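You operate a simulated robot arm through the tools that you are given. There is no shell and no other tool. Be economical: measure what you need, move in short steps, check, and stop when the job is done.

You are at the controls of a simulated robot arm. One attempt, no reset.

## Task
Pack the scarf that the lid's card names and fasten the suitcase.
Fine: shut the lid and turn both catches level.
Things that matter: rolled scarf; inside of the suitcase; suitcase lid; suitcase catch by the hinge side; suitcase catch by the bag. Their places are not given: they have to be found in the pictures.

Only the result counts: the job must be done as asked and must still hold three seconds after the hand-in. Knocking over, shifting, dropping, spilling or breaking anything else fails it. A push-on lid holds only when it is set on centred and level and pressed home; a screw cap is set on level and turned clockwise until tight.

## Robot
A 7-joint arm with a two-finger parallel gripper, fixed in place. Base frame: the origin is at the foot of the arm, x ahead of it, y to its left, z up; the work surface is at about z = 620. Lengths are in mm, angles in rad, forces in N, time in s.
With the tool pointing down near the work surface it reaches from about 200 to 660 mm from the base axis. Its first joint turns from -1.152 to 1.152 rad. Payload 1.57 kg.
The TCP is the grasp point between the finger pads, 30 mm short of the fingertips. In the tool frame z runs along the fingers and y along their closing line. Largest opening 110 mm; finger width 24, thickness 12; the body of the gripper, 48 by 112 mm, starts 78 mm behind the TCP.
Orientation is that of the tool frame in the base frame, as a unit quaternion [w, x, y, z]. With the fingers straight down and closing along the base's y, the tool's x points along the base's -x, its y along +y and its z along -z.

## Interface
- The arm moves only by the tool apply_moves. Its argument "deltas" is a list of rows, each a list of 3 entries, a list of its own where there are three numbers: the shift along the tool's x, y, z in mm, then the turn, a rotation vector about the tool's x, y, z in rad, then the finger opening in mm, from 0 to 110. In form: [[[x, y, z], [wx, wy, wz], jaw], ...]. A call has 1 to 8 rows; each row shifts and turns the commanded pose from where the row before left it, along the tool's axes as they then stand. Rows are played at 5 a second. More than 50 mm and 0.15 rad between two rows, or a gripper value outside its range, and nothing of the call is played. Where a pose cannot be reached the arm comes as near as it can. A force on the tool above 40 N (or 10 N above the force at the start of the call, whichever is more), or a blocked arm, ends the call early, and 0.2 s more pass. Each finger travels about 108 mm/s and halts on what it meets, pressing with about 33 N; the grip force reading is that of the motor and also rises with nothing between the fingers. The clock runs only during rows and for 0.2 s after the last one: add rows that do not move to give the fingers time. It gives the time, the measured TCP pose, the force on the tool (base axes), the opening and the grip force at its end, in the units of the frame above (readings bear some noise).
- Cameras (640 x 400 px; columns grow to the right, rows downward): "scene" is fixed at [153.4, -393.7, 1387.7]; the picture's right is [0.84, -0.55, 0.00], its down [-0.41, -0.63, -0.66] and it looks along [0.36, 0.56, -0.75] (base axes); focal length 225 px, centre (320, 200). "wrist" rides on the gripper at [-36, 0, -80] in the tool frame; the picture's right is [0.00, -1.00, 0.00], its down [0.97, 0.00, -0.24] and it looks along [0.24, 0.00, 0.97] (tool axes); focal length 218 px, centre (320, 200).
- get_image(camera): a new picture of that camera. The clock stands still meanwhile.
- measure_at(camera, pixels): for up to 12 pixels [column, row] of the newest picture of that camera ("zoom" is the newest enlarged one), the place [x, y, z] in the base frame of the surface seen there, good to about 2 mm. The clock stands still meanwhile.
- enlarge(camera, box): a new picture of the part [left, top, right, bottom] of that camera's present view, enlarged. The clock stands still meanwhile.
- sign_off(): hands the job in; it is judged then, once.

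Go step by step. Measure first, check grasps and placings, and put right what went wrong. The budget is 80 turns and 34 pictures, counting those below and the enlarged ones. Unless the task says otherwise, let go and move clear before handing in, and close with one line.

The tools are called after "Call:" by a JSON object that holds its "name" and its "arguments". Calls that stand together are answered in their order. apply_moves: Moves the arm, as the interface text tells. Its arguments: {"type":"object","properties":{"deltas":{"type":"array","items":{"type":"array"}}},"required":["deltas"]} The other tools are called the same way: get_image (camera) takes a picture; measure_at (camera, pixels) gives the place of the surface under pixels of a picture; enlarge (camera, box) takes an enlarged picture of a part of a camera's view; sign_off () hands the job in.

At the start:

```text
clock: 0.0
position: [474.3, -86.8, 1158.4]
tool_rot: [0.0, 0.0, 1.0, 0.0]
wrist_force: [-0.2, -0.5, -0.2]
finger_gap: 110.0
grip_force: 0.1
```

scene: 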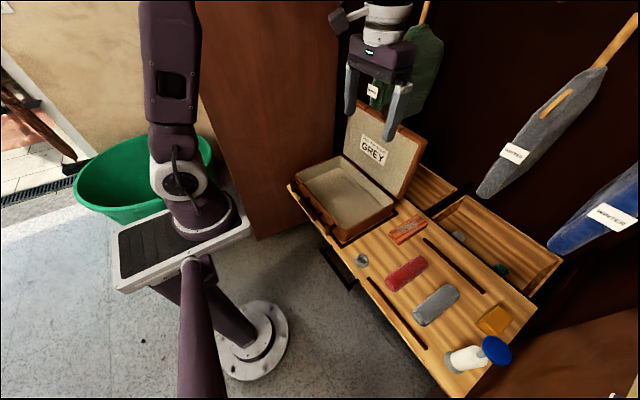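
wrist: 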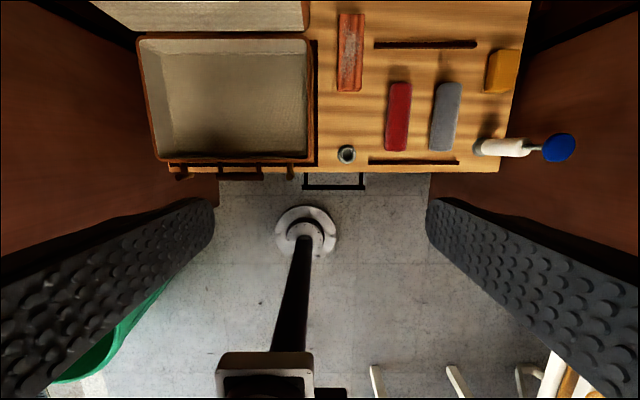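

The card at scene (373,149) seems to read GREY, and a grey roll lies at (436,305). I'll enlarge the suitcase and the rolls to check.

Call:
{"name": "enlarge", "arguments": {"camera": "scene", "box": [280, 90, 440, 250]}}

Call:
{"name": "measure_at", "arguments": {"camera": "scene", "pixels": [[436, 305], [420, 320], [452, 290], [407, 273], [345, 205], [300, 185], [340, 243], [397, 205], [345, 155], [405, 198], [424, 142], [352, 104]]}}

Call:
{"name": "enlarge", "arguments": {"camera": "wrist", "box": [120, 0, 340, 200]}}

Call:
{"name": "measure_at", "arguments": {"camera": "wrist", "pixels": [[446, 90], [434, 148], [457, 110], [435, 110], [180, 178], [291, 173], [240, 172], [140, 40], [310, 40], [310, 158], [165, 158], [445, 145]]}}

```text
2.50 times, centred on (360, 170) of scene
```

zoom: 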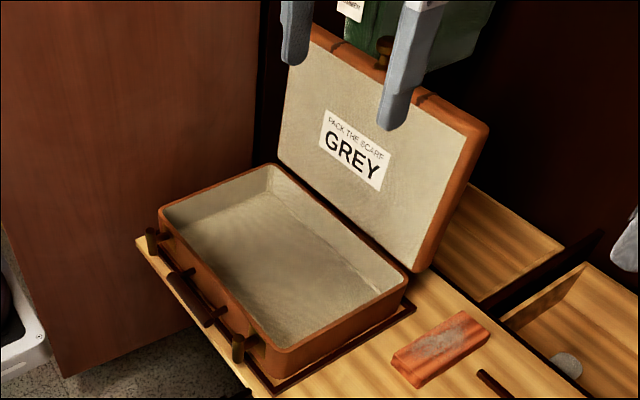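

```text
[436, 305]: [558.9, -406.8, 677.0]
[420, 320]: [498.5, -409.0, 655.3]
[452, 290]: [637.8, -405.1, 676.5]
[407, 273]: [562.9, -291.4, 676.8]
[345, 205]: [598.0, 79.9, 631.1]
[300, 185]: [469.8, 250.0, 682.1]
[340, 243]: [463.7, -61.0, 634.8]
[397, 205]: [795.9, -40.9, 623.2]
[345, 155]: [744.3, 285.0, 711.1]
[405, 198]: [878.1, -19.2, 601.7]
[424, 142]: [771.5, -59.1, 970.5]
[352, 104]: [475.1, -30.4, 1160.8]
```

```text
2.00 times, centred on (230, 100) of wrist
```

zoom: 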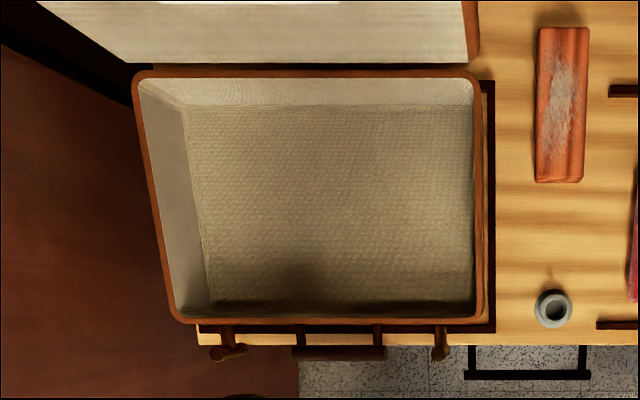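

```text
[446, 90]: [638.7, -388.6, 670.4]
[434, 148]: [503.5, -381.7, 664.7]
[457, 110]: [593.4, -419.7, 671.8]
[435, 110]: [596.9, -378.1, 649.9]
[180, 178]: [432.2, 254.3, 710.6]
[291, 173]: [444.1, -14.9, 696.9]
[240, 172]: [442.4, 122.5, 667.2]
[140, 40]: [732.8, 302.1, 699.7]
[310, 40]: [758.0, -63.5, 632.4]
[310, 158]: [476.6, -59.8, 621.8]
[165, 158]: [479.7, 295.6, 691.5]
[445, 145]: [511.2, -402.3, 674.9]
```

The card reads "PACK THE SCARF: GREY". Next I'll look closely at the rolls and the catches, and measure the lid.

Call:
{"name": "enlarge", "arguments": {"camera": "scene", "box": [350, 210, 530, 390]}}

Call:
{"name": "measure_at", "arguments": {"camera": "scene", "pixels": [[350, 160], [380, 185], [382, 187], [392, 125], [420, 138], [426, 143], [413, 185], [373, 149], [400, 195], [410, 128], [390, 213], [345, 120]]}}

Call:
{"name": "enlarge", "arguments": {"camera": "scene", "box": [300, 175, 360, 235]}}

Call:
{"name": "measure_at", "arguments": {"camera": "scene", "pixels": [[317, 182], [318, 187], [318, 193], [339, 215], [339, 221], [339, 226], [325, 200], [332, 208], [348, 200], [330, 185], [365, 195], [345, 220]]}}

```text
2.22 times, centred on (440, 300) of scene
```

zoom: 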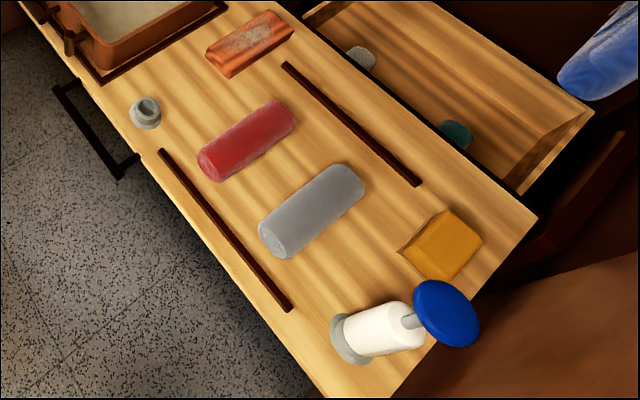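

```text
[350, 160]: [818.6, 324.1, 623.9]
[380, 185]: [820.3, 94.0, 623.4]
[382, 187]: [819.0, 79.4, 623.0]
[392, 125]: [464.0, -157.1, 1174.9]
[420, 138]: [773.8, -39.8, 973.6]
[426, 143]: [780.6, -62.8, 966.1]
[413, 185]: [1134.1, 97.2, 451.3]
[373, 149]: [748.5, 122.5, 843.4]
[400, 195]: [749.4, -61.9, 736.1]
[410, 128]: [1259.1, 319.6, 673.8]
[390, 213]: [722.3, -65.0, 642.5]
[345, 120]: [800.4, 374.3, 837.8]
```

```text
6.67 times, centred on (330, 205) of scene
```

zoom: 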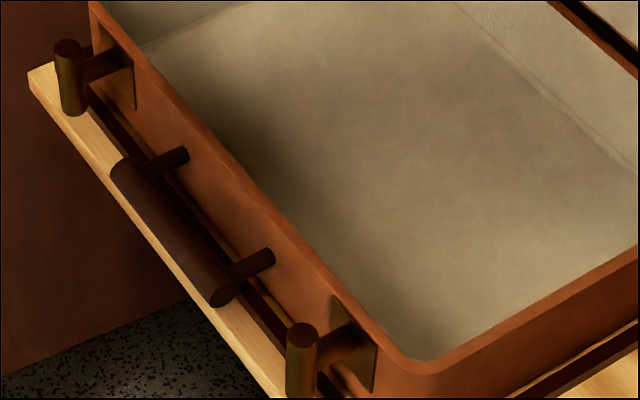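

```text
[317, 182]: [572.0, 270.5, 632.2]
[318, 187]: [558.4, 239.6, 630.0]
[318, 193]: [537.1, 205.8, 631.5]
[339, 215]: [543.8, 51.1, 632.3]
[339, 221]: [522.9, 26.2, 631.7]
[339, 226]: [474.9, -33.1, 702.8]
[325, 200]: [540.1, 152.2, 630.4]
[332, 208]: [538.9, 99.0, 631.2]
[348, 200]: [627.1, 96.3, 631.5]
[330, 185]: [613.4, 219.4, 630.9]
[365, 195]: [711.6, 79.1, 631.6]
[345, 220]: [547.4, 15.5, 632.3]
```

The catches are T-shaped bars, upright now, on stems out of the front face. They show in the zoom at (68,80) and (302,360), so I'll measure them there.

Call:
{"name": "measure_at", "arguments": {"camera": "zoom", "pixels": [[68, 46], [72, 75], [72, 105], [105, 65], [125, 80], [302, 332], [302, 360], [300, 390], [340, 345], [365, 360], [180, 235], [190, 40]]}}

Call:
{"name": "measure_at", "arguments": {"camera": "wrist", "pixels": [[180, 175], [190, 174], [289, 166], [291, 178], [289, 176], [220, 176], [262, 176], [200, 165], [312, 35], [160, 30], [230, 27], [300, 25]]}}

```text
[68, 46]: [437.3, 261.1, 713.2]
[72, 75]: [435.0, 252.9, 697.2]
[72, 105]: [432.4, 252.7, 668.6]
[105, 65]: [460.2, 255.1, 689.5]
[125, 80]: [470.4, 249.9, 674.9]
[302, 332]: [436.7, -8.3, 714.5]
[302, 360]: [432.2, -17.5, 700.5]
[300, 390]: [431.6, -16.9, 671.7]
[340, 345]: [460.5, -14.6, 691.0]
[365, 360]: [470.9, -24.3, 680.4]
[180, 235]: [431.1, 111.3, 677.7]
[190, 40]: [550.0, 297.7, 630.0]
```

```text
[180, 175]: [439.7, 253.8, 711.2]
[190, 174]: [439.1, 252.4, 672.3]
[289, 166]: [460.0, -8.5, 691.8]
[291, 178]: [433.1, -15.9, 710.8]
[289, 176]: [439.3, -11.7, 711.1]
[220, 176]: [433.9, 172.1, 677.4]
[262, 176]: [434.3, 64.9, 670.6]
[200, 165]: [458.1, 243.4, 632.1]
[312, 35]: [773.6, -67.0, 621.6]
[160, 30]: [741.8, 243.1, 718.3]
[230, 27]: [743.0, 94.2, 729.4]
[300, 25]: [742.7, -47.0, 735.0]
```

The near catch is centred at about (440,-14,687) and the far one at (440,254,687). The grey roll lies along x at y≈-405, top z 677. I'll travel to above it with the fingers opened to 84.

Call:
{"name": "apply_moves", "arguments": {"deltas": [[[-5, -29, 33], [0, 0, 0], 84], [[-5, -29, 33], [0, 0, 0], 84], [[-5, -29, 33], [0, 0, 0], 84], [[-5, -29, 33], [0, 0, 0], 84], [[-5, -29, 33], [0, 0, 0], 84], [[-5, -29, 33], [0, 0, 0], 84], [[-5, -29, 33], [0, 0, 0], 84], [[-5, -29, 33], [0, 0, 0], 84]]}}

Call:
{"name": "apply_moves", "arguments": {"deltas": [[[-10, -29, 25], [0, 0, 0], 84], [[-10, -29, 20], [0, 0, 0], 84], [[-10, -28, 15], [0, 0, 0], 84], [[0, 0, 0], [0, 0, 0], 84]]}}

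Call:
{"name": "get_image", "arguments": {"camera": "wrist"}}

```text
clock: 1.8
position: [512.8, -317.9, 894.8]
tool_rot: [0.001, 0.001, 1.0, -0.001]
wrist_force: [-0.6, -0.4, 0.0]
finger_gap: 84.2
grip_force: 0.0
```

```text
clock: 2.8
position: [538.2, -385.5, 829.7]
tool_rot: [-0.013, -0.013, 1.0, 0.013]
wrist_force: [0.3, 0.3, -0.3]
finger_gap: 84.0
grip_force: 0.1
out of reach, approached as far as the arm can: row 3
```

```text
27 pictures are left
```

wrist: 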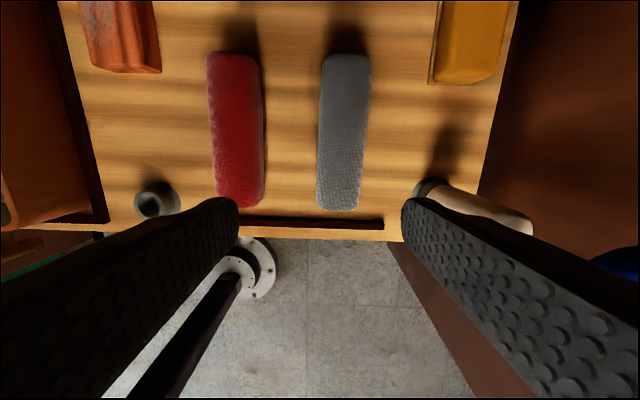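

The arm stopped at its reach limit at row 3. I'll measure the grey roll (317–370, 55–210) and the obstacles near it.

Call:
{"name": "measure_at", "arguments": {"camera": "wrist", "pixels": [[345, 60], [343, 90], [340, 130], [338, 170], [338, 203], [318, 140], [364, 140], [319, 200], [358, 200], [430, 187], [445, 195], [264, 170]]}}

```text
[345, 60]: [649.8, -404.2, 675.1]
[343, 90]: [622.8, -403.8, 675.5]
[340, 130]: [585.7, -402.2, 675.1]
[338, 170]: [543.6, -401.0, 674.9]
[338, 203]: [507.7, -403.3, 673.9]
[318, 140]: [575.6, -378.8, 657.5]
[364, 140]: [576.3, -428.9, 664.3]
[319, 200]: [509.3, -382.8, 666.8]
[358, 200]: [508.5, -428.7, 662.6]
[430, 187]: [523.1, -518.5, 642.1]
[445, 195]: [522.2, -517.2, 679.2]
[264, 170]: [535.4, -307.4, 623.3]
```

The roll spans x 500–655 and y -431…-375, so its centre is near (578,-403). To gain reach I'll tilt the fingers outward toward +x, then check the pose.

Call:
{"name": "apply_moves", "arguments": {"deltas": [[[0, 0, 0], [0, -0.14, 0], 84], [[0, 0, 0], [0, -0.14, 0], 84], [[0, 0, 0], [0, -0.14, 0], 84], [[0, 0, 0], [0, 0, 0], 84]]}}

```text
clock: 3.8
position: [544.2, -404.3, 835.3]
tool_rot: [0.208, 0.0, 0.978, -0.001]
wrist_force: [0.0, 0.6, 1.0]
finger_gap: 84.1
grip_force: 0.1
```

The tilt holds at (544,-404,835). Now I'll descend to about (572,-403,657).

Call:
{"name": "apply_moves", "arguments": {"deltas": [[[12, 0.4, 43], [0, 0, 0], 84], [[12, 0.4, 43], [0, 0, 0], 84], [[12, 0.4, 43], [0, 0, 0], 84], [[12, 0.4, 44], [0, 0, 0], 84], [[0, 0, 0], [0, 0, 0], 84]]}}

Call:
{"name": "get_image", "arguments": {"camera": "wrist"}}

```text
clock: 5.0
position: [566.8, -402.3, 680.0]
tool_rot: [0.208, 0.001, 0.978, -0.001]
wrist_force: [-0.9, 0.5, -1.1]
finger_gap: 84.2
grip_force: 0.0
out of reach, approached as far as the arm can: row 4
```

```text
26 pictures are left
```

wrist: 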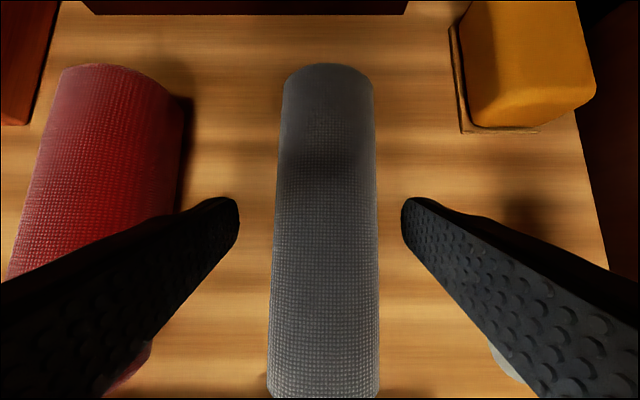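

Row 4 was out of reach. I'll command 18 mm nearer, to about (553,-403,658), so the tips still clear the bench.

Call:
{"name": "apply_moves", "arguments": {"deltas": [[[16, 0, -8.2], [0, 0, 0], 84], [[0, 0, 0], [0, 0, 0], 84]]}}

```text
clock: 5.6
position: [548.9, -401.8, 681.3]
tool_rot: [0.209, 0.001, 0.978, 0.0]
wrist_force: [0.0, 0.2, -0.5]
finger_gap: 84.2
grip_force: 0.1
```

Call:
{"name": "apply_moves", "arguments": {"deltas": [[[9.8, -1, 21.9], [0, 0, 0], 84], [[0, 0, 0], [0, 0, 0], 84]]}}

```text
clock: 6.2
position: [548.2, -403.4, 657.6]
tool_rot: [0.209, 0.0, 0.978, 0.0]
wrist_force: [-0.2, -0.5, 0.1]
finger_gap: 84.1
grip_force: 0.0
```

The tool is around the roll at (548,-403,658), so I'll close the fingers and give them time.

Call:
{"name": "apply_moves", "arguments": {"deltas": [[[0, 0, 0], [0, 0, 0], 40], [[0, 0, 0], [0, 0, 0], 40], [[0, 0, 0], [0, 0, 0], 40]]}}

```text
clock: 7.0
position: [548.0, -403.9, 657.1]
tool_rot: [0.208, 0.0, 0.978, 0.0]
wrist_force: [-1.4, 0.1, 0.7]
finger_gap: 53.8
grip_force: 32.9
```

It is gripped at 53.8 mm with 33 N. I'll lift 120 mm and look.

Call:
{"name": "apply_moves", "arguments": {"deltas": [[[-7.7, 0, -29.4], [0, 0, 0], 40], [[-7.7, 0, -29.4], [0, 0, 0], 40], [[-7.7, 0, -29.4], [0, 0, 0], 40], [[-7.7, 0, -29.4], [0, 0, 0], 40], [[0, 0, 0], [0, 0, 0], 40]]}}

Call:
{"name": "get_image", "arguments": {"camera": "wrist"}}

```text
clock: 8.2
position: [527.4, -403.5, 778.5]
tool_rot: [0.209, 0.0, 0.978, 0.001]
wrist_force: [-0.5, -0.9, -1.3]
finger_gap: 53.6
grip_force: 33.0
```

```text
25 pictures are left
```

wrist: 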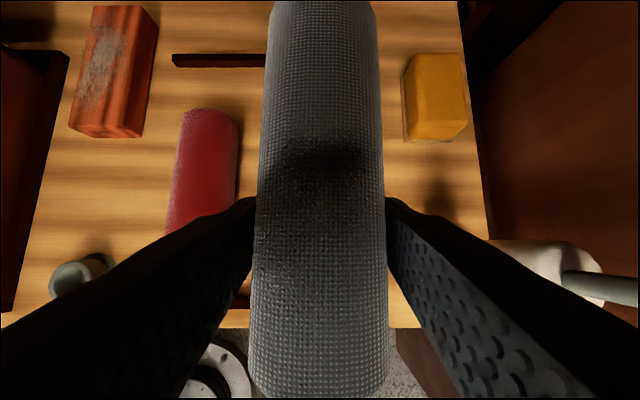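

The roll is held level. I'll carry it over the case to about (580,118,778).

Call:
{"name": "apply_moves", "arguments": {"deltas": [[[0, 46, 0], [0, 0, 0], 40], [[0, 46, 0], [0, 0, 0], 40], [[0, 46, 0], [0, 0, 0], 40], [[0, 46, 0], [0, 0, 0], 40], [[0, 46, 0], [0, 0, 0], 40], [[0, 46, 0], [0, 0, 0], 40], [[0, 46, 0], [0, 0, 0], 40], [[0, 46, 0], [0, 0, 0], 40]]}}

Call:
{"name": "apply_moves", "arguments": {"deltas": [[[-13, 46, 5.7], [0, 0, 0], 40], [[-13, 46, 5.7], [0, 0, 0], 40], [[-13, 46, 5.7], [0, 0, 0], 40], [[-7, 18, 3], [0, 0, 0], 40], [[0, 0, 0], [0, 0, 0], 40]]}}

Call:
{"name": "get_image", "arguments": {"camera": "scene"}}

```text
clock: 10.0
position: [528.9, -36.8, 777.5]
tool_rot: [0.208, 0.001, 0.978, -0.001]
wrist_force: [-0.5, 0.6, -1.7]
finger_gap: 53.6
grip_force: 33.3
```

```text
clock: 11.2
position: [579.8, 119.3, 778.0]
tool_rot: [0.209, 0.001, 0.978, 0.0]
wrist_force: [-0.6, 0.2, -1.7]
finger_gap: 53.9
grip_force: 32.8
```

```text
24 pictures are left
```

scene: 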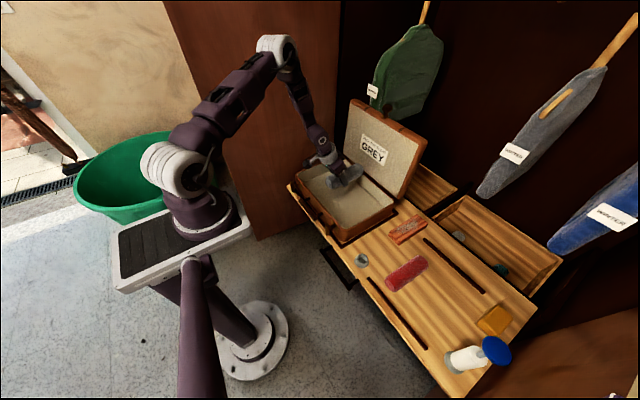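

The roll hangs over the case interior. I'll lower it 105 mm, just short of the floor.

Call:
{"name": "apply_moves", "arguments": {"deltas": [[[14.3, 0, 32], [0, 0, 0], 40], [[14.3, 0, 32], [0, 0, 0], 40], [[10, 0, 22.4], [0, 0, 0], 40], [[3.3, 0, 7.3], [0, 0, 0], 40], [[1.1, 0, 2.5], [0, 0, 0], 40], [[0, 0, 0], [0, 0, 0], 40]]}}

```text
clock: 12.6
position: [580.1, 119.3, 672.4]
tool_rot: [0.209, 0.0, 0.978, 0.0]
wrist_force: [-0.1, 0.7, -1.2]
finger_gap: 53.6
grip_force: 33.2
```

Call:
{"name": "apply_moves", "arguments": {"deltas": [[[1.4, 0, 3.2], [0, 0, 0], 40], [[0, 0, 0], [0, 0, 0], 60], [[0, 0, 0], [0, 0, 0], 80], [[0, 0, 0], [0, 0, 0], 80]]}}

Call:
{"name": "apply_moves", "arguments": {"deltas": [[[-14, 0, -40], [0, 0, 0], 80], [[-14, 0, -40], [0, 0, 0], 80], [[-14, 0, -40], [0, 0, 0], 80], [[-14, 0, -40], [0, 0, 0], 80], [[0, 0, 0], [0, 0, 0], 80]]}}

Call:
{"name": "get_image", "arguments": {"camera": "wrist"}}

```text
clock: 13.6
position: [579.3, 119.4, 668.4]
tool_rot: [0.21, 0.0, 0.978, 0.0]
wrist_force: [1.0, 0.6, 0.7]
finger_gap: 80.2
grip_force: 0.1
```

```text
clock: 14.8
position: [564.5, 119.6, 837.7]
tool_rot: [0.208, 0.001, 0.978, 0.0]
wrist_force: [0.6, -0.3, 0.1]
finger_gap: 80.2
grip_force: 0.1
```

```text
23 pictures are left
```

wrist: 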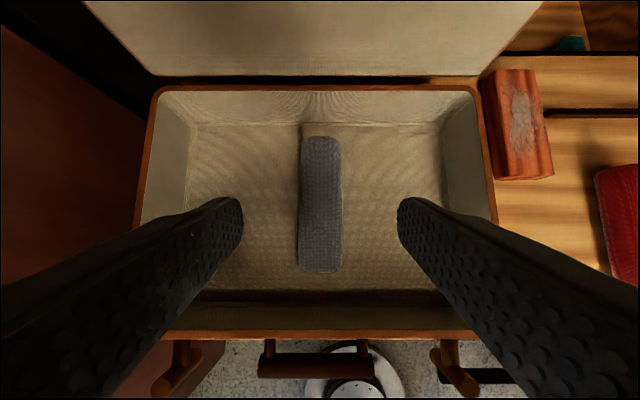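

The roll rests in the case, clear of all walls (300–342, 135–272). Now I'll study the lid's top edge and thickness.

Call:
{"name": "enlarge", "arguments": {"camera": "scene", "box": [335, 90, 435, 215]}}

Call:
{"name": "measure_at", "arguments": {"camera": "scene", "pixels": [[348, 102], [355, 101], [370, 108], [385, 115], [400, 123], [415, 131], [422, 135], [426, 142], [422, 155], [415, 170], [390, 119], [388, 122]]}}

```text
3.20 times, centred on (385, 152) of scene
```

zoom: 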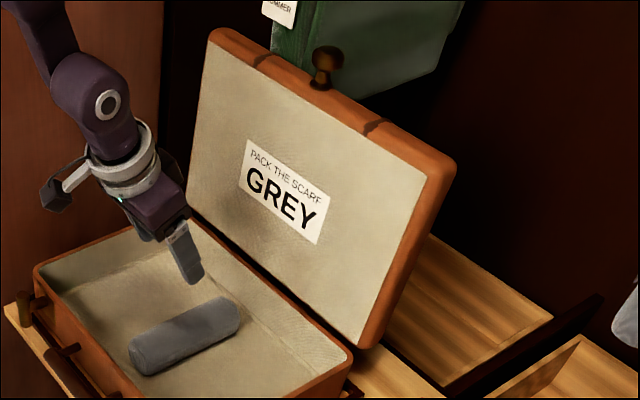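

```text
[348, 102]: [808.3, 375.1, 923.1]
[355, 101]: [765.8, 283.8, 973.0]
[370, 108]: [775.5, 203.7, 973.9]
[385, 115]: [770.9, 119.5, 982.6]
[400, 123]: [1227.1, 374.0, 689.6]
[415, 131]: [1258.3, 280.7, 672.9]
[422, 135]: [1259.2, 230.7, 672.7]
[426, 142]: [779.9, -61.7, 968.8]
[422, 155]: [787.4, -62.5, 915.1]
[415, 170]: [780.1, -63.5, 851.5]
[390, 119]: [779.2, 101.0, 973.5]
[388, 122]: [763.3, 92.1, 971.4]
```

A knob stands on the lid's top edge at zoom (325,60). I'll measure it and the lid's edge.

Call:
{"name": "measure_at", "arguments": {"camera": "zoom", "pixels": [[325, 50], [318, 58], [334, 58], [325, 66], [322, 77], [322, 84], [335, 95], [318, 88], [345, 105], [300, 82], [440, 160], [425, 195]]}}

```text
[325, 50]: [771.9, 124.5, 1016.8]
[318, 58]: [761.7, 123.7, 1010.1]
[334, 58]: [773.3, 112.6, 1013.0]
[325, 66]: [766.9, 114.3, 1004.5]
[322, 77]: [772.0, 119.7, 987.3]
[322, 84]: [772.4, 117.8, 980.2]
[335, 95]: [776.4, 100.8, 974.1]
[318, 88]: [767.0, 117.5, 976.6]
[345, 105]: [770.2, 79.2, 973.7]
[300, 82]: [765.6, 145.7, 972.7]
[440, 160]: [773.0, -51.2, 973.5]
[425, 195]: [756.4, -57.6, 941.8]
```

The knob's centre is about (776,119,1008), on a stem from the lid's top edge. I'll rise to z≈1040 and tilt the tool further outward, so I can pinch the knob from the front and above.

Call:
{"name": "apply_moves", "arguments": {"deltas": [[[-20, 0, -34.9], [0, 0, 0], 80], [[-20, 0, -34.9], [0, 0, 0], 70], [[-20, 0, -34.9], [0, 0, 0], 60], [[-20, 0, -34.9], [0, 0, 0], 60], [[-20, 0, -34.9], [0, 0, 0], 60]]}}

Call:
{"name": "apply_moves", "arguments": {"deltas": [[[0, 0, 0], [0, -0.12, 0], 60], [[0, 0, 0], [0, -0.12, 0], 60], [[0, 0, 0], [0, -0.12, 0], 60], [[0, 0, 0], [0, -0.12, 0], 60], [[0, 0, 0], [0, 0, 0], 60]]}}

```text
clock: 16.0
position: [584.8, 121.2, 1037.5]
tool_rot: [0.208, 0.0, 0.978, 0.0]
wrist_force: [-0.2, 0.7, 0.3]
finger_gap: 59.8
grip_force: 0.1
```

```text
clock: 17.2
position: [585.2, 119.9, 1037.8]
tool_rot: [0.436, -0.001, 0.9, 0.001]
wrist_force: [-0.9, -0.1, 0.4]
finger_gap: 59.6
grip_force: 0.0
```

The tool is tilted 0.90 rad at (585,120,1038). I'll move forward to x≈730 and look from the wrist.

Call:
{"name": "apply_moves", "arguments": {"deltas": [[[-21.6, 0, 29.1], [0, 0, 0], 60], [[-21.6, 0, 29.1], [0, 0, 0], 60], [[-21.6, 0, 29.1], [0, 0, 0], 60], [[-21.6, 0, 29.1], [0, 0, 0], 60], [[0, 0, 0], [0, 0, 0], 60]]}}

Call:
{"name": "get_image", "arguments": {"camera": "wrist"}}

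```text
clock: 18.4
position: [730.8, 120.4, 1032.4]
tool_rot: [0.435, 0.0, 0.9, 0.0]
wrist_force: [0.0, -0.3, 0.6]
finger_gap: 59.8
grip_force: 0.1
```

```text
21 pictures are left
```

wrist: 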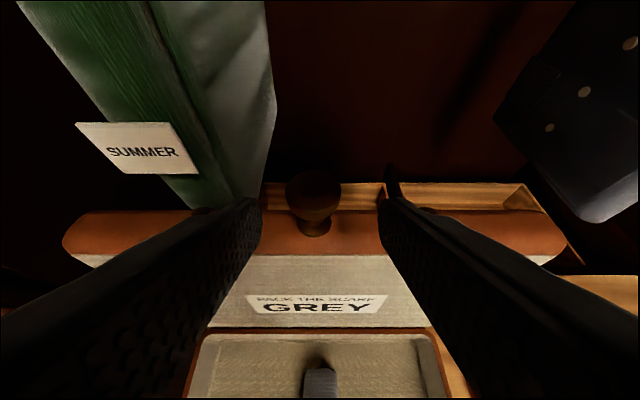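

Call:
{"name": "measure_at", "arguments": {"camera": "wrist", "pixels": [[313, 190], [313, 178], [292, 190], [335, 190], [314, 222], [314, 232], [280, 215], [280, 245], [350, 215], [350, 252]]}}

```text
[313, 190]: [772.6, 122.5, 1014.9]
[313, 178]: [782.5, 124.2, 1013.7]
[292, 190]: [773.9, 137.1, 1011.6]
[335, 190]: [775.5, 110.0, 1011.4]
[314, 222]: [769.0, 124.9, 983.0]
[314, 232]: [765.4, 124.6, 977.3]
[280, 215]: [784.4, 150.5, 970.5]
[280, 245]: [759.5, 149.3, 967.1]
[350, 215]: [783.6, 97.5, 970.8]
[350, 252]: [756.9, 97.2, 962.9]
```

The knob is at about (777,123,1005), 28 mm wide, and the fingers straddle it. I'll advance 40 mm.

Call:
{"name": "apply_moves", "arguments": {"deltas": [[[-4, 1.5, 20], [0, 0, 0], 60], [[-4, 1.5, 20], [0, 0, 0], 60], [[0, 0, 0], [0, 0, 0], 60]]}}

```text
clock: 19.2
position: [766.2, 123.7, 1013.2]
tool_rot: [0.435, -0.001, 0.9, 0.001]
wrist_force: [-0.1, 0.7, 0.2]
finger_gap: 59.8
grip_force: 0.1
```

Call:
{"name": "apply_moves", "arguments": {"deltas": [[[0, 0, 0], [0, 0, 0], 20], [[0, 0, 0], [0, 0, 0], 20], [[0, 0, 0], [0, 0, 0], 20]]}}

```text
clock: 20.0
position: [766.8, 124.3, 1014.4]
tool_rot: [0.436, 0.0, 0.9, 0.0]
wrist_force: [0.9, 4.7, -0.1]
finger_gap: 35.6
grip_force: 33.6
```

The knob is pinched at 35.6 mm. I'll pull the lid forward along its arc (hinge near x 750, z 703), starting with a short test pull.

Call:
{"name": "apply_moves", "arguments": {"deltas": [[[8, 0, -11], [0, 0, 0], 20], [[8, 0, -11], [0, 0, 0], 20], [[10, 0, -11.5], [0, 0, 0], 20], [[10, 0, -11.5], [0, 0, 0], 20], [[0, 0, 0], [0, 0, 0], 20]]}}

Call:
{"name": "get_image", "arguments": {"camera": "wrist"}}

```text
clock: 21.2
position: [710.0, 123.3, 1015.0]
tool_rot: [0.436, 0.0, 0.9, 0.0]
wrist_force: [2.3, -0.2, 7.5]
finger_gap: 35.6
grip_force: 33.1
```

```text
20 pictures are left
```

wrist: 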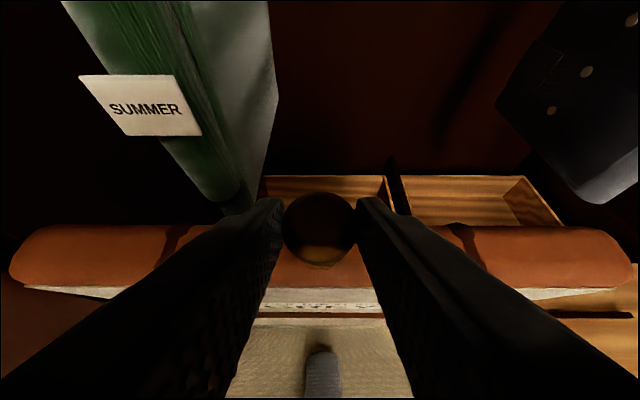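

The lid follows and the knob stays between the pads. I'll continue along the arc, easing the tilt back, and check the force.

Call:
{"name": "apply_moves", "arguments": {"deltas": [[[21.8, 0, -20.7], [0, 0.05, 0], 20], [[24.6, 0, -17.1], [0, 0.05, 0], 20], [[26.9, 0, -13.3], [0, 0.05, 0], 20], [[28.6, 0, -9.0], [0, 0.05, 0], 20]]}}

```text
clock: 22.2
position: [595.5, 124.2, 978.9]
tool_rot: [0.343, 0.0, 0.939, 0.0]
wrist_force: [2.8, -1.6, -0.1]
finger_gap: 35.8
grip_force: 25.5
```

Call:
{"name": "apply_moves", "arguments": {"deltas": [[[29.6, 0, -4.6], [0, 0.05, 0], 20], [[29.9, 0, 0.1], [0, 0.05, 0], 20], [[29.6, 0, 4.4], [0, 0.05, 0], 20], [[28.6, 0, 9.0], [0, 0.05, 0], 20]]}}

Call:
{"name": "get_image", "arguments": {"camera": "scene"}}

```text
clock: 23.2
position: [501.5, 123.8, 903.7]
tool_rot: [0.248, 0.0, 0.969, 0.0]
wrist_force: [-2.4, 3.5, 6.7]
finger_gap: 35.5
grip_force: 32.4
```

```text
19 pictures are left
```

scene: 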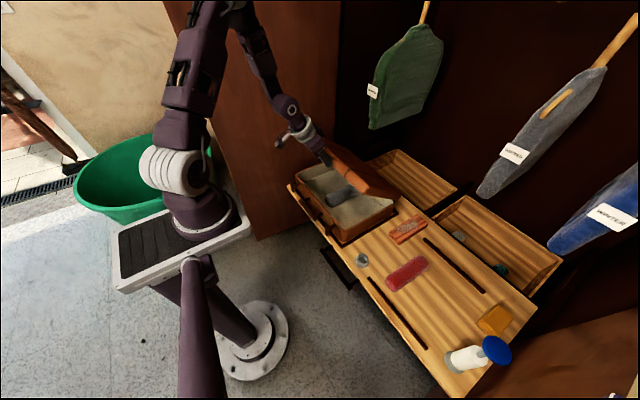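

The lid is following well, and the scarf lies flat inside. I'll continue nearly to shut.

Call:
{"name": "apply_moves", "arguments": {"deltas": [[[26.9, 0, 13.4], [0, 0.05, 0], 20], [[24.6, 0, 17.3], [0, 0.05, 0], 20], [[21.7, 0, 20.9], [0, 0.05, 0], 20], [[18.4, 0, 23.9], [0, 0.05, 0], 20], [[14.6, 0, 26.6], [0, 0.05, 0], 20], [[0, 0, 0], [0, 0, 0], 20]]}}

Call:
{"name": "enlarge", "arguments": {"camera": "scene", "box": [280, 130, 420, 260]}}

```text
clock: 24.6
position: [446.0, 124.3, 766.8]
tool_rot: [0.125, 0.001, 0.992, 0.0]
wrist_force: [-2.9, -0.4, -0.2]
finger_gap: 35.7
grip_force: 33.1
```

```text
3.08 times, centred on (350, 195) of scene
```

zoom: 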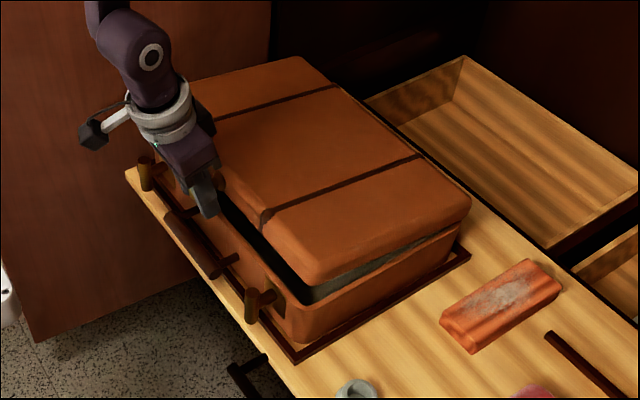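

The lid is about 40 mm from shut. I'll lower it in small steps and watch the force.

Call:
{"name": "apply_moves", "arguments": {"deltas": [[[3.4, 0, 9.4], [0, 0, 0], 20], [[3.2, 0, 9.4], [0, 0, 0], 20], [[3.0, 0, 9.4], [0, 0, 0], 20], [[0, 0, 0], [0, 0, 0], 20]]}}

```text
clock: 25.6
position: [442.9, 124.8, 737.0]
tool_rot: [0.125, 0.001, 0.992, 0.0]
wrist_force: [-5.7, 1.3, 1.7]
finger_gap: 35.6
grip_force: 33.1
```

Call:
{"name": "apply_moves", "arguments": {"deltas": [[[1.2, 0, 4.8], [0, 0, 0], 20], [[1.2, 0, 4.8], [0, 0, 0], 20], [[0, 0, 0], [0, 0, 0], 20]]}}

Call:
{"name": "enlarge", "arguments": {"camera": "scene", "box": [280, 130, 420, 260]}}

```text
clock: 26.4
position: [442.5, 124.0, 726.8]
tool_rot: [0.126, 0.0, 0.992, -0.001]
wrist_force: [-6.5, 2.9, 1.1]
finger_gap: 35.7
grip_force: 33.0
```

```text
3.08 times, centred on (350, 195) of scene
```

zoom: 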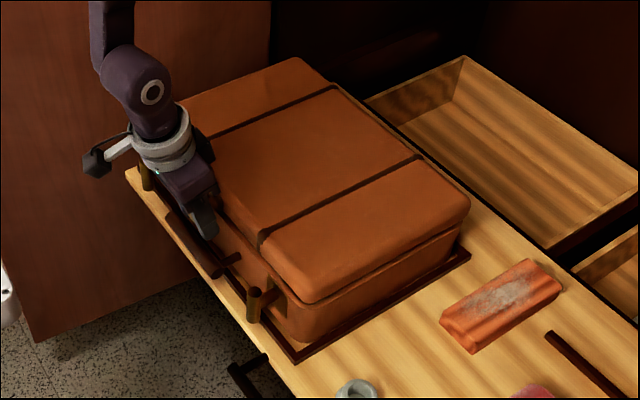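

The lid looks shut. I'll press a few mm more to confirm it is seated.

Call:
{"name": "apply_moves", "arguments": {"deltas": [[[0.6, 0, 2.5], [0, 0, 0], 20], [[0.6, 0, 2.5], [0, 0, 0], 20], [[0, 0, 0], [0, 0, 0], 20]]}}

```text
clock: 27.2
position: [443.4, 124.0, 721.8]
tool_rot: [0.125, -0.001, 0.992, 0.0]
wrist_force: [-8.5, 1.0, 19.9]
finger_gap: 35.6
grip_force: 32.9
```

Resistance rose to 20 N, so the lid is seated. I'll release, rise and check.

Call:
{"name": "apply_moves", "arguments": {"deltas": [[[0, 0, 0], [0, 0, 0], 50], [[0, 0, 0], [0, 0, 0], 60], [[-3, 0, -20], [0, 0, 0], 60], [[-8, 0, -40], [0, 0, 0], 60], [[-8, 0, -40], [0, 0.1, 0], 60], [[0, 0, -20], [0, 0.15, 0], 60], [[0, 0, 0], [0, 0, 0], 0], [[0, 0, 0], [0, 0, 0], 0]]}}

Call:
{"name": "get_image", "arguments": {"camera": "wrist"}}

Call:
{"name": "enlarge", "arguments": {"camera": "scene", "box": [290, 160, 410, 250]}}

```text
clock: 29.0
position: [432.8, 124.0, 842.9]
tool_rot: [0.001, 0.0, 1.0, 0.0]
wrist_force: [0.1, 0.2, -0.7]
finger_gap: 0.0
grip_force: 21.5
```

```text
16 pictures are left
```

wrist: 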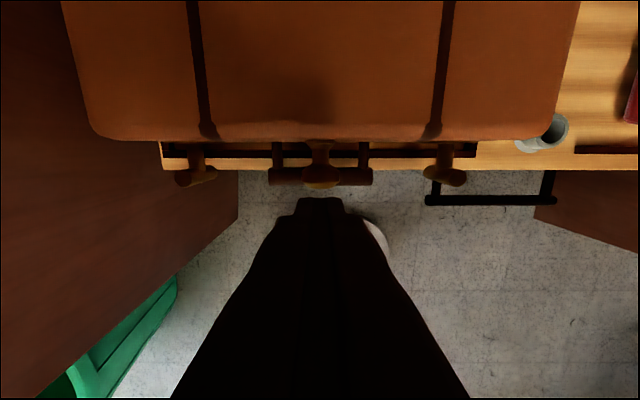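

```text
4.44 times, centred on (350, 205) of scene
```

zoom: 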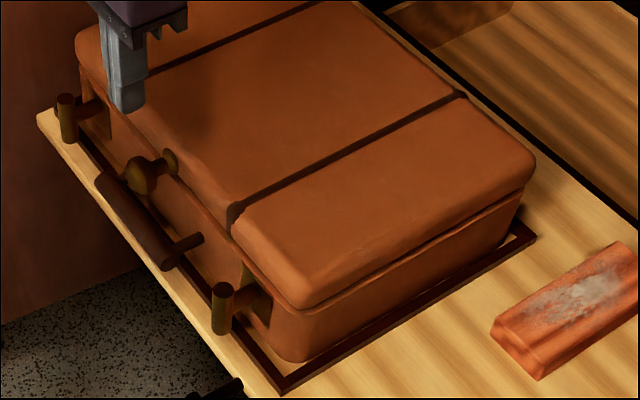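

The lid looks shut. I'll measure its top for level, and both catches again.

Call:
{"name": "measure_at", "arguments": {"camera": "zoom", "pixels": [[150, 110], [230, 190], [400, 60], [500, 140], [330, 220], [280, 40], [222, 287], [222, 310], [217, 330], [250, 295], [66, 98], [70, 120]]}}

Call:
{"name": "measure_at", "arguments": {"camera": "wrist", "pixels": [[430, 177], [462, 178], [446, 165], [445, 176], [197, 165], [182, 178], [210, 176], [196, 176], [320, 182], [445, 150]]}}

```text
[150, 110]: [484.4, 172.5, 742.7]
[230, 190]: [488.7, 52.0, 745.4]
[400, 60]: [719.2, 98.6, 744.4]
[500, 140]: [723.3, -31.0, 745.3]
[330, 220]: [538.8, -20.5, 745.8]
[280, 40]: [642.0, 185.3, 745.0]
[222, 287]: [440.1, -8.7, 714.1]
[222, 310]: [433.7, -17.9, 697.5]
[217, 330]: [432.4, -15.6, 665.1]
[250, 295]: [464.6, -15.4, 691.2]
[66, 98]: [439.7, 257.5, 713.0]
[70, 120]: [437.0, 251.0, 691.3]
```

```text
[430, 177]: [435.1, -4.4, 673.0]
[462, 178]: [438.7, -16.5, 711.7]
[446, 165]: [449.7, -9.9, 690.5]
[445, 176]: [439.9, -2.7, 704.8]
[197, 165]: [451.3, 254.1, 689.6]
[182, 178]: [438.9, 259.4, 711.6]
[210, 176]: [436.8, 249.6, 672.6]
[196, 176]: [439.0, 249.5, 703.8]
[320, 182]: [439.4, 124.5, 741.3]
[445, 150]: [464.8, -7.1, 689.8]
```

The lid top is level at 745, so it is shut. The catch pivots are at z≈685, with y≈-10 and 255, and the bars reach z≈714. With the fingers closed I'll come down on the handle side of the near catch, tips at z≈700.

Call:
{"name": "apply_moves", "arguments": {"deltas": [[[-3, -48, 0], [0, 0, 0], 0], [[-4, -48, 0], [0, 0, 0], 0], [[0, -4, 40], [0, 0, 0], 0], [[0, 0, 40], [0, 0, 0], 0], [[0, 0, 33], [0, 0, 0], 0], [[0, 0, 0], [0, 0, 0], 0]]}}

Call:
{"name": "apply_moves", "arguments": {"deltas": [[[0, -6, 0], [0, 0, 0], 0], [[0, -6, 0], [0, 0, 0], 0], [[0, -6, 0], [0, 0, 0], 0], [[0, -6, 0], [0, 0, 0], 0], [[0, 0, 0], [0, 0, 0], 0]]}}

Call:
{"name": "enlarge", "arguments": {"camera": "scene", "box": [300, 175, 360, 235]}}

```text
clock: 30.4
position: [440.2, 23.3, 728.4]
tool_rot: [0.001, 0.001, 1.0, 0.0]
wrist_force: [0.2, 0.0, -0.2]
finger_gap: 0.0
grip_force: 21.5
```

```text
clock: 31.6
position: [440.7, -1.2, 729.4]
tool_rot: [0.001, 0.0, 1.0, 0.0]
wrist_force: [0.9, -0.3, 0.6]
finger_gap: 0.1
grip_force: 20.9
```

```text
6.67 times, centred on (330, 205) of scene
```

zoom: 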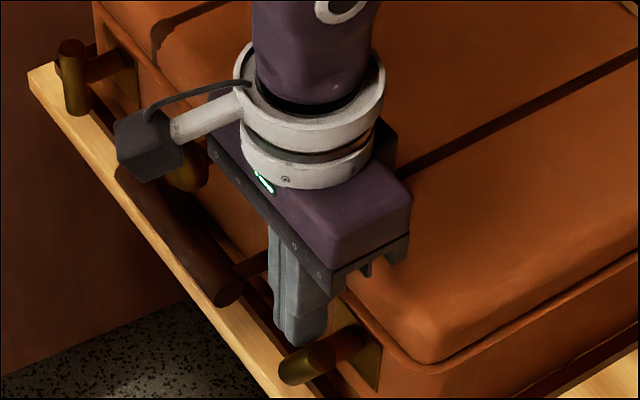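

The bar has turned with little force, but the finger hides part of it. I'll rise and look from the wrist.

Call:
{"name": "apply_moves", "arguments": {"deltas": [[[0, 0, -40], [0, 0, 0], 0], [[0, 20, -40], [0, 0, 0], 0], [[0, 0, 0], [0, 0, 0], 0]]}}

Call:
{"name": "enlarge", "arguments": {"camera": "wrist", "box": [260, 100, 420, 220]}}

Call:
{"name": "measure_at", "arguments": {"camera": "zoom", "pixels": [[300, 300], [340, 300], [380, 300], [360, 270], [400, 300], [420, 300]]}}

```text
clock: 32.4
position: [441.1, 19.7, 810.8]
tool_rot: [0.0, 0.001, 1.0, 0.0]
wrist_force: [-1.5, -0.3, -0.4]
finger_gap: 0.2
grip_force: 21.2
```

```text
3.33 times, centred on (340, 160) of wrist
```

zoom: 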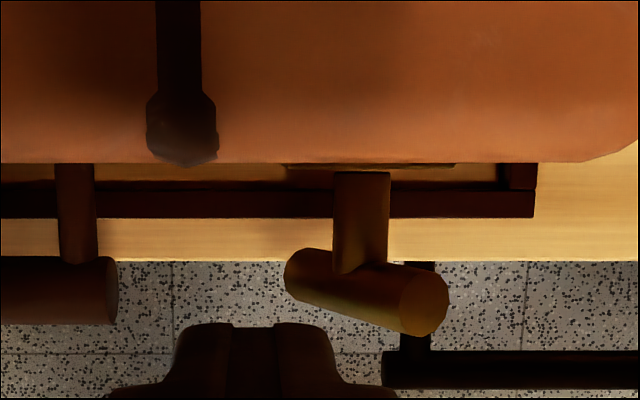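

```text
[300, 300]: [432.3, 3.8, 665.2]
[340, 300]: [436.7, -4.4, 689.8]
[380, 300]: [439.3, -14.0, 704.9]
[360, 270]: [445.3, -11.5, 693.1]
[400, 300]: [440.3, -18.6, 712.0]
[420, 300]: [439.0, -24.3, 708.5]
```

The bar is at about 35°. I'll go back, push it further, then press it flat (level bar top ≈ z 693).

Call:
{"name": "apply_moves", "arguments": {"deltas": [[[0, -20, 40], [0, 0, 0], 0], [[0, 0, 41], [0, 0, 0], 0], [[0, -6, 0], [0, 0, 0], 0], [[0, -6, 0], [0, 0, 0], 0], [[0, -6, 0], [0, 0, 0], 0], [[0, -6, 2], [0, 0, 0], 0], [[0, -3, 3], [0, 0, 0], 0], [[0, 0, 0], [0, 0, 0], 0]]}}

Call:
{"name": "apply_moves", "arguments": {"deltas": [[[0, 0, 1], [0, 0, 0], 0], [[0, 0, 0], [0, 0, 0], 0]]}}

Call:
{"name": "apply_moves", "arguments": {"deltas": [[[0, 0, -40], [0, 0, 0], 0], [[0, 40, -40], [0, 0, 0], 0], [[0, 0, 0], [0, 0, 0], 0]]}}

Call:
{"name": "enlarge", "arguments": {"camera": "wrist", "box": [260, 100, 420, 220]}}

```text
clock: 34.2
position: [440.2, -27.9, 724.0]
tool_rot: [0.001, 0.001, 1.0, 0.0]
wrist_force: [1.1, -0.1, -0.1]
finger_gap: 0.0
grip_force: 21.5
```

```text
clock: 34.8
position: [440.8, -26.9, 723.2]
tool_rot: [0.0, 0.0, 1.0, -0.001]
wrist_force: [0.3, 0.3, 0.6]
finger_gap: 0.0
grip_force: 21.6
```

```text
refused: row 2 steps farther than a row can; nothing moved
```

```text
3.33 times, centred on (340, 160) of wrist
```

zoom: 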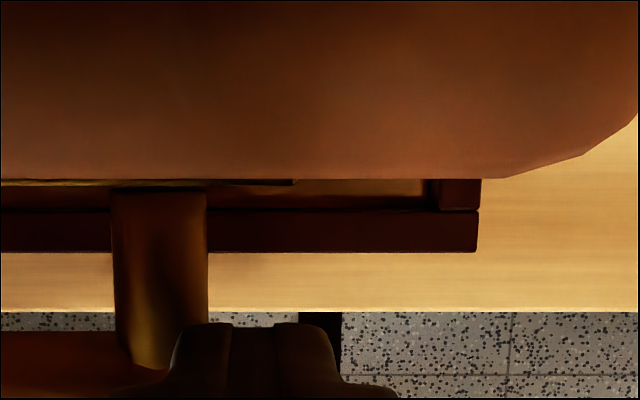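

Call:
{"name": "apply_moves", "arguments": {"deltas": [[[0, 0, -40], [0, 0, 0], 0], [[0, 20, -40], [0, 0, 0], 0], [[0, 26, 0], [0, 0, 0], 0], [[0, 0, 0], [0, 0, 0], 0]]}}

Call:
{"name": "enlarge", "arguments": {"camera": "wrist", "box": [260, 100, 420, 220]}}

Call:
{"name": "measure_at", "arguments": {"camera": "zoom", "pixels": [[290, 275], [310, 275], [330, 275], [350, 275], [370, 275], [400, 275], [420, 275], [440, 275], [460, 275], [280, 290], [420, 290], [450, 290]]}}

```text
clock: 35.8
position: [440.8, 19.4, 802.5]
tool_rot: [0.001, 0.001, 1.0, 0.0]
wrist_force: [-0.3, 0.1, -0.5]
finger_gap: 0.0
grip_force: 21.4
```

```text
3.33 times, centred on (340, 160) of wrist
```

zoom: 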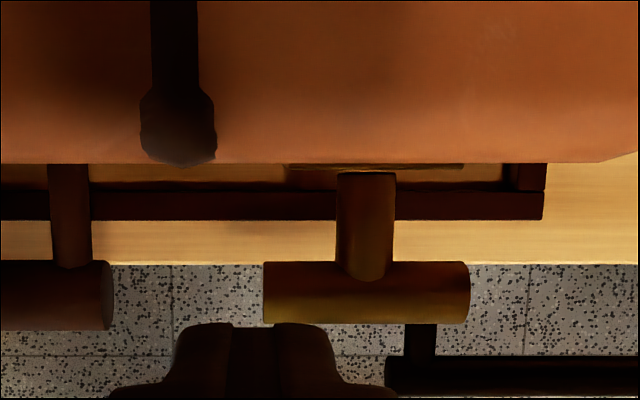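

```text
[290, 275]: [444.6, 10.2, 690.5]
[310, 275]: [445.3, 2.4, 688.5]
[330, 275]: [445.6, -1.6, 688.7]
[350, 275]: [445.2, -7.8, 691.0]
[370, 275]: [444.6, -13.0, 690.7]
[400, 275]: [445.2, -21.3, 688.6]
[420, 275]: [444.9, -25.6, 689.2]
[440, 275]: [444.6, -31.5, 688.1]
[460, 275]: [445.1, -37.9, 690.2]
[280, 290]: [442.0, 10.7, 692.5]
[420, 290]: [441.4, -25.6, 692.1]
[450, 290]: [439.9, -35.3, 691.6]
```

The near catch is level, its bar top 690–692 at both ends. Now I'll go over to the far catch and look at its surroundings, especially the door panel.

Call:
{"name": "apply_moves", "arguments": {"deltas": [[[0, 40, -15], [0, 0, 0], 0], [[0, 45, 0], [0, 0, 0], 0], [[0, 45, 0], [0, 0, 0], 0], [[0, 45, 0], [0, 0, 0], 0], [[0, 25, 0], [0, 0, 0], 0], [[0, 0, 0], [0, 0, 0], 0]]}}

Call:
{"name": "get_image", "arguments": {"camera": "wrist"}}

Call:
{"name": "measure_at", "arguments": {"camera": "wrist", "pixels": [[200, 170], [180, 170], [150, 150], [100, 100], [100, 180], [230, 200], [260, 195], [275, 190], [285, 190], [295, 190]]}}

```text
clock: 37.2
position: [440.3, 219.3, 817.1]
tool_rot: [0.001, 0.0, 1.0, 0.0]
wrist_force: [0.1, 0.4, 0.0]
finger_gap: 0.3
grip_force: 21.2
```

```text
10 pictures are left
```

wrist: 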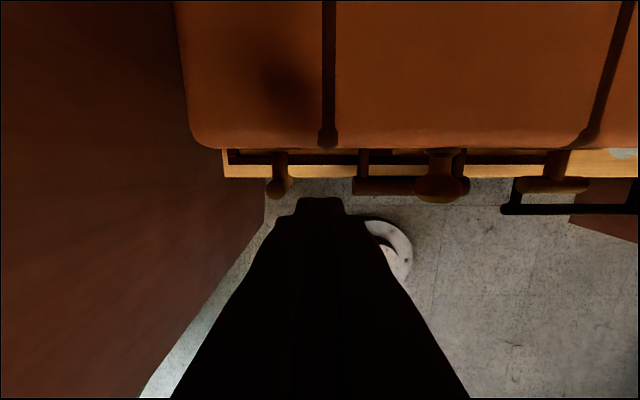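

```text
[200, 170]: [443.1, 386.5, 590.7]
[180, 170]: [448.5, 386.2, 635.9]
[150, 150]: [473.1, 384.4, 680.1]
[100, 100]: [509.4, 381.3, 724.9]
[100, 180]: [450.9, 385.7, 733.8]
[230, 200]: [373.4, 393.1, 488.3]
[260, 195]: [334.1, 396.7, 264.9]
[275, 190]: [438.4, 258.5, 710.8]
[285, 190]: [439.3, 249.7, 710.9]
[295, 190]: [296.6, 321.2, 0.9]
```

The door is at y≈385, so there is room. I'll come down on the handle side of the far catch and push its top toward +y, checking the force.

Call:
{"name": "apply_moves", "arguments": {"deltas": [[[0, 0, 44], [0, 0, 0], 0], [[0, 0, 44], [0, 0, 0], 0], [[0, 6, 0], [0, 0, 0], 0], [[0, 6, 0], [0, 0, 0], 0], [[0, 6, 0], [0, 0, 0], 0], [[0, 5, 0], [0, 0, 0], 0], [[0, 0, 0], [0, 0, 0], 0]]}}

```text
clock: 38.8
position: [442.6, 242.2, 730.8]
tool_rot: [0.001, 0.001, 1.0, 0.0]
wrist_force: [-1.8, -6.5, 7.7]
finger_gap: 0.2
grip_force: 21.4
```

The tool meets some resistance (-6.5 N in y, 7.7 N up), unlike the first catch. I'll look before pushing on.

Call:
{"name": "enlarge", "arguments": {"camera": "scene", "box": [290, 165, 350, 215]}}

```text
8.00 times, centred on (320, 190) of scene
```

zoom: 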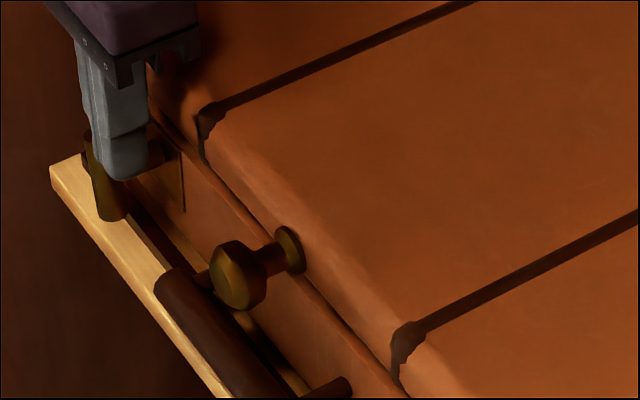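

The bar hasn't turned, so it stops in this direction. I'll back off, go over it and push the top toward -y, the same sense as the first catch.

Call:
{"name": "apply_moves", "arguments": {"deltas": [[[0, -10, 0], [0, 0, 0], 0], [[0, 0, -40], [0, 0, 0], 0], [[0, 28, -20], [0, 0, 0], 0], [[0, 28, 0], [0, 0, 0], 0], [[0, 0, 30], [0, 0, 0], 0], [[0, 0, 30], [0, 0, 0], 0], [[0, 0, 0], [0, 0, 0], 0]]}}

Call:
{"name": "apply_moves", "arguments": {"deltas": [[[0, -6, 0], [0, 0, 0], 0], [[0, -6, 0], [0, 0, 0], 0], [[0, -6, 0], [0, 0, 0], 0], [[0, -4, 0], [0, 0, 0], 0], [[0, 0, 0], [0, 0, 0], 0]]}}

```text
clock: 40.4
position: [442.0, 288.1, 729.3]
tool_rot: [0.001, 0.0, 1.0, 0.0]
wrist_force: [0.5, 0.7, -0.1]
finger_gap: 0.0
grip_force: 21.9
```

```text
clock: 41.5
position: [441.3, 272.7, 732.1]
tool_rot: [0.003, -0.003, 1.0, 0.007]
wrist_force: [0.6, 10.9, -6.8]
finger_gap: 0.0
grip_force: 21.4
stopped in row 5: the force on the tool passed its limit (the readings are from after the stop); the commanded pose is now the measured one
```

The arm stopped at y=272.7, against the bar upright at its limit. The last picture did show the bar leaning toward +y, so +y is the free way after all. I'll go back to the handle side.

Call:
{"name": "apply_moves", "arguments": {"deltas": [[[0, 10, 0], [0, 0, 0], 0], [[0, 0, -40], [0, 0, 0], 0], [[0, -30, -20], [0, 0, 0], 0], [[0, -33, 0], [0, 0, 0], 0], [[0, 0, 30], [0, 0, 0], 0], [[0, 0, 32], [0, 0, 0], 0], [[0, 0, 0], [0, 0, 0], 0]]}}

Call:
{"name": "apply_moves", "arguments": {"deltas": [[[0, 6, 0], [0, 0, 0], 0], [[0, 6, 0], [0, 0, 0], 0], [[0, 6, 0], [0, 0, 0], 0], [[0, 4, 0], [0, 0, 0], 0], [[0, 0, 0], [0, 0, 0], 0], [[0, 0, 0], [0, 0, 0], 0]]}}

Call:
{"name": "enlarge", "arguments": {"camera": "scene", "box": [290, 165, 350, 215]}}

```text
clock: 43.1
position: [440.9, 219.0, 729.0]
tool_rot: [0.002, -0.002, 1.0, 0.007]
wrist_force: [-0.2, -0.5, 0.3]
finger_gap: 0.0
grip_force: 21.8
```

```text
clock: 44.5
position: [440.6, 239.9, 729.5]
tool_rot: [0.003, -0.001, 1.0, 0.007]
wrist_force: [-0.4, 0.3, -0.1]
finger_gap: 0.0
grip_force: 21.2
```

```text
8.00 times, centred on (320, 190) of scene
```

zoom: 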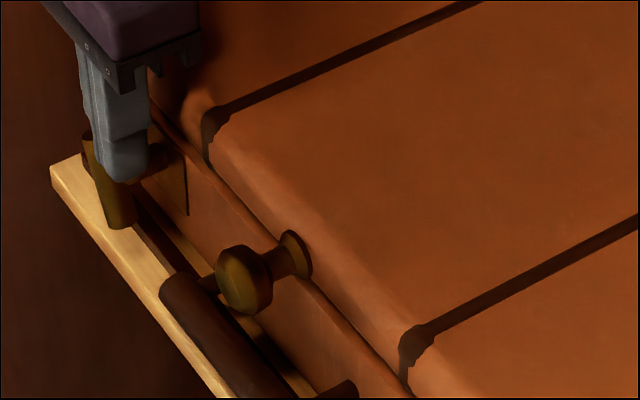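

The far bar leans toward +y with almost no force now, although the case seems to have slid a few mm during the blocked push. I'll continue gently: +y, then down.

Call:
{"name": "apply_moves", "arguments": {"deltas": [[[0, 4, 0], [0, 0, 0], 0], [[0, 4, 0], [0, 0, 0], 0], [[0, 4, 0], [0, 0, 0], 0], [[0, 0, 0], [0, 0, 0], 0]]}}

```text
clock: 45.5
position: [440.4, 254.1, 728.4]
tool_rot: [0.004, 0.0, 1.0, 0.006]
wrist_force: [-0.5, -0.8, 0.9]
finger_gap: 0.0
grip_force: 21.2
```

Call:
{"name": "apply_moves", "arguments": {"deltas": [[[0, 5, 0], [0, 0, 0], 0], [[0, 5, 2], [0, 0, 0], 0], [[0, 3, 3], [0, 0, 0], 0], [[0, 0, 0], [0, 0, 0], 0]]}}

Call:
{"name": "apply_moves", "arguments": {"deltas": [[[0, 0, -40], [0, 0, 0], 0], [[0, -25, -40], [0, 0, 0], 0], [[0, -30, 0], [0, 0, 0], 0], [[0, 0, 0], [0, 0, 0], 0]]}}

Call:
{"name": "get_image", "arguments": {"camera": "wrist"}}

Call:
{"name": "enlarge", "arguments": {"camera": "wrist", "box": [220, 100, 380, 220]}}

```text
clock: 46.5
position: [442.0, 265.9, 724.6]
tool_rot: [0.004, -0.002, 1.0, 0.006]
wrist_force: [0.3, 0.0, -0.3]
finger_gap: 0.0
grip_force: 20.8
```

```text
clock: 47.5
position: [442.6, 208.7, 805.1]
tool_rot: [0.004, -0.002, 1.0, 0.006]
wrist_force: [-0.6, -0.6, -0.1]
finger_gap: 0.0
grip_force: 21.1
```

```text
7 pictures are left
```

wrist: 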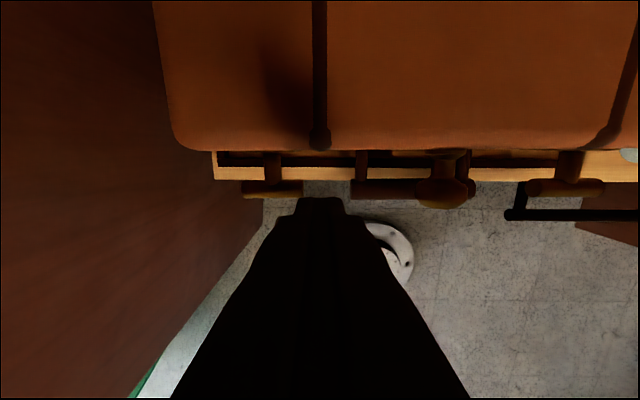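

```text
3.33 times, centred on (300, 160) of wrist
```

zoom: 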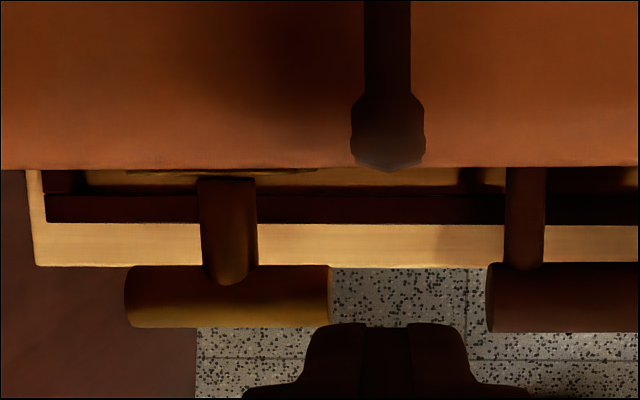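

Both bars now look level from above. I'll measure their ends and the lid, and re-check the near catch.

Call:
{"name": "measure_at", "arguments": {"camera": "zoom", "pixels": [[135, 292], [160, 292], [190, 292], [230, 292], [270, 292], [300, 292], [322, 292], [100, 80], [450, 80]]}}

Call:
{"name": "measure_at", "arguments": {"camera": "wrist", "pixels": [[535, 187], [550, 187], [565, 187], [580, 187], [595, 187], [350, 30], [590, 60], [200, 20]]}}

Call:
{"name": "enlarge", "arguments": {"camera": "scene", "box": [290, 160, 410, 250]}}

```text
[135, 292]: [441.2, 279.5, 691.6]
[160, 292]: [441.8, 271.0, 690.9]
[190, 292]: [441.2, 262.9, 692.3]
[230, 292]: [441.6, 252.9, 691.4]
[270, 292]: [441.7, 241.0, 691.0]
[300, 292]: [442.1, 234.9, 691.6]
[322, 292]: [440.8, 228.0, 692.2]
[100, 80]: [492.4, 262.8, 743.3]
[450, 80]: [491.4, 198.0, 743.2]
```

```text
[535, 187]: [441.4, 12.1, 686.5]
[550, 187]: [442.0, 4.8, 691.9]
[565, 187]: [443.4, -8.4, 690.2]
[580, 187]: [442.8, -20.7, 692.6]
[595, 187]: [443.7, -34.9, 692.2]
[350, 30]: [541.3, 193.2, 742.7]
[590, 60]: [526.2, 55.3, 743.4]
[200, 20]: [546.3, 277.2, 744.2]
```

```text
4.44 times, centred on (350, 205) of scene
```

zoom: 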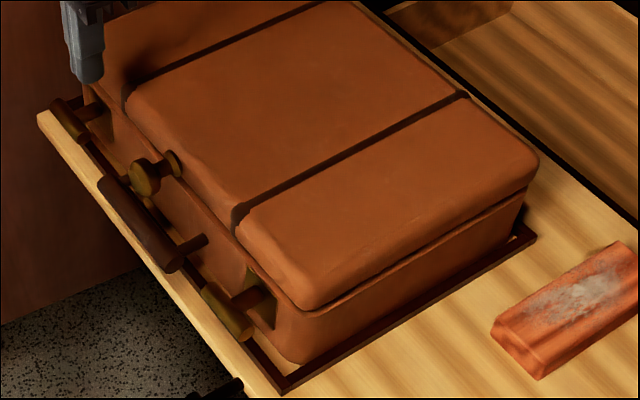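

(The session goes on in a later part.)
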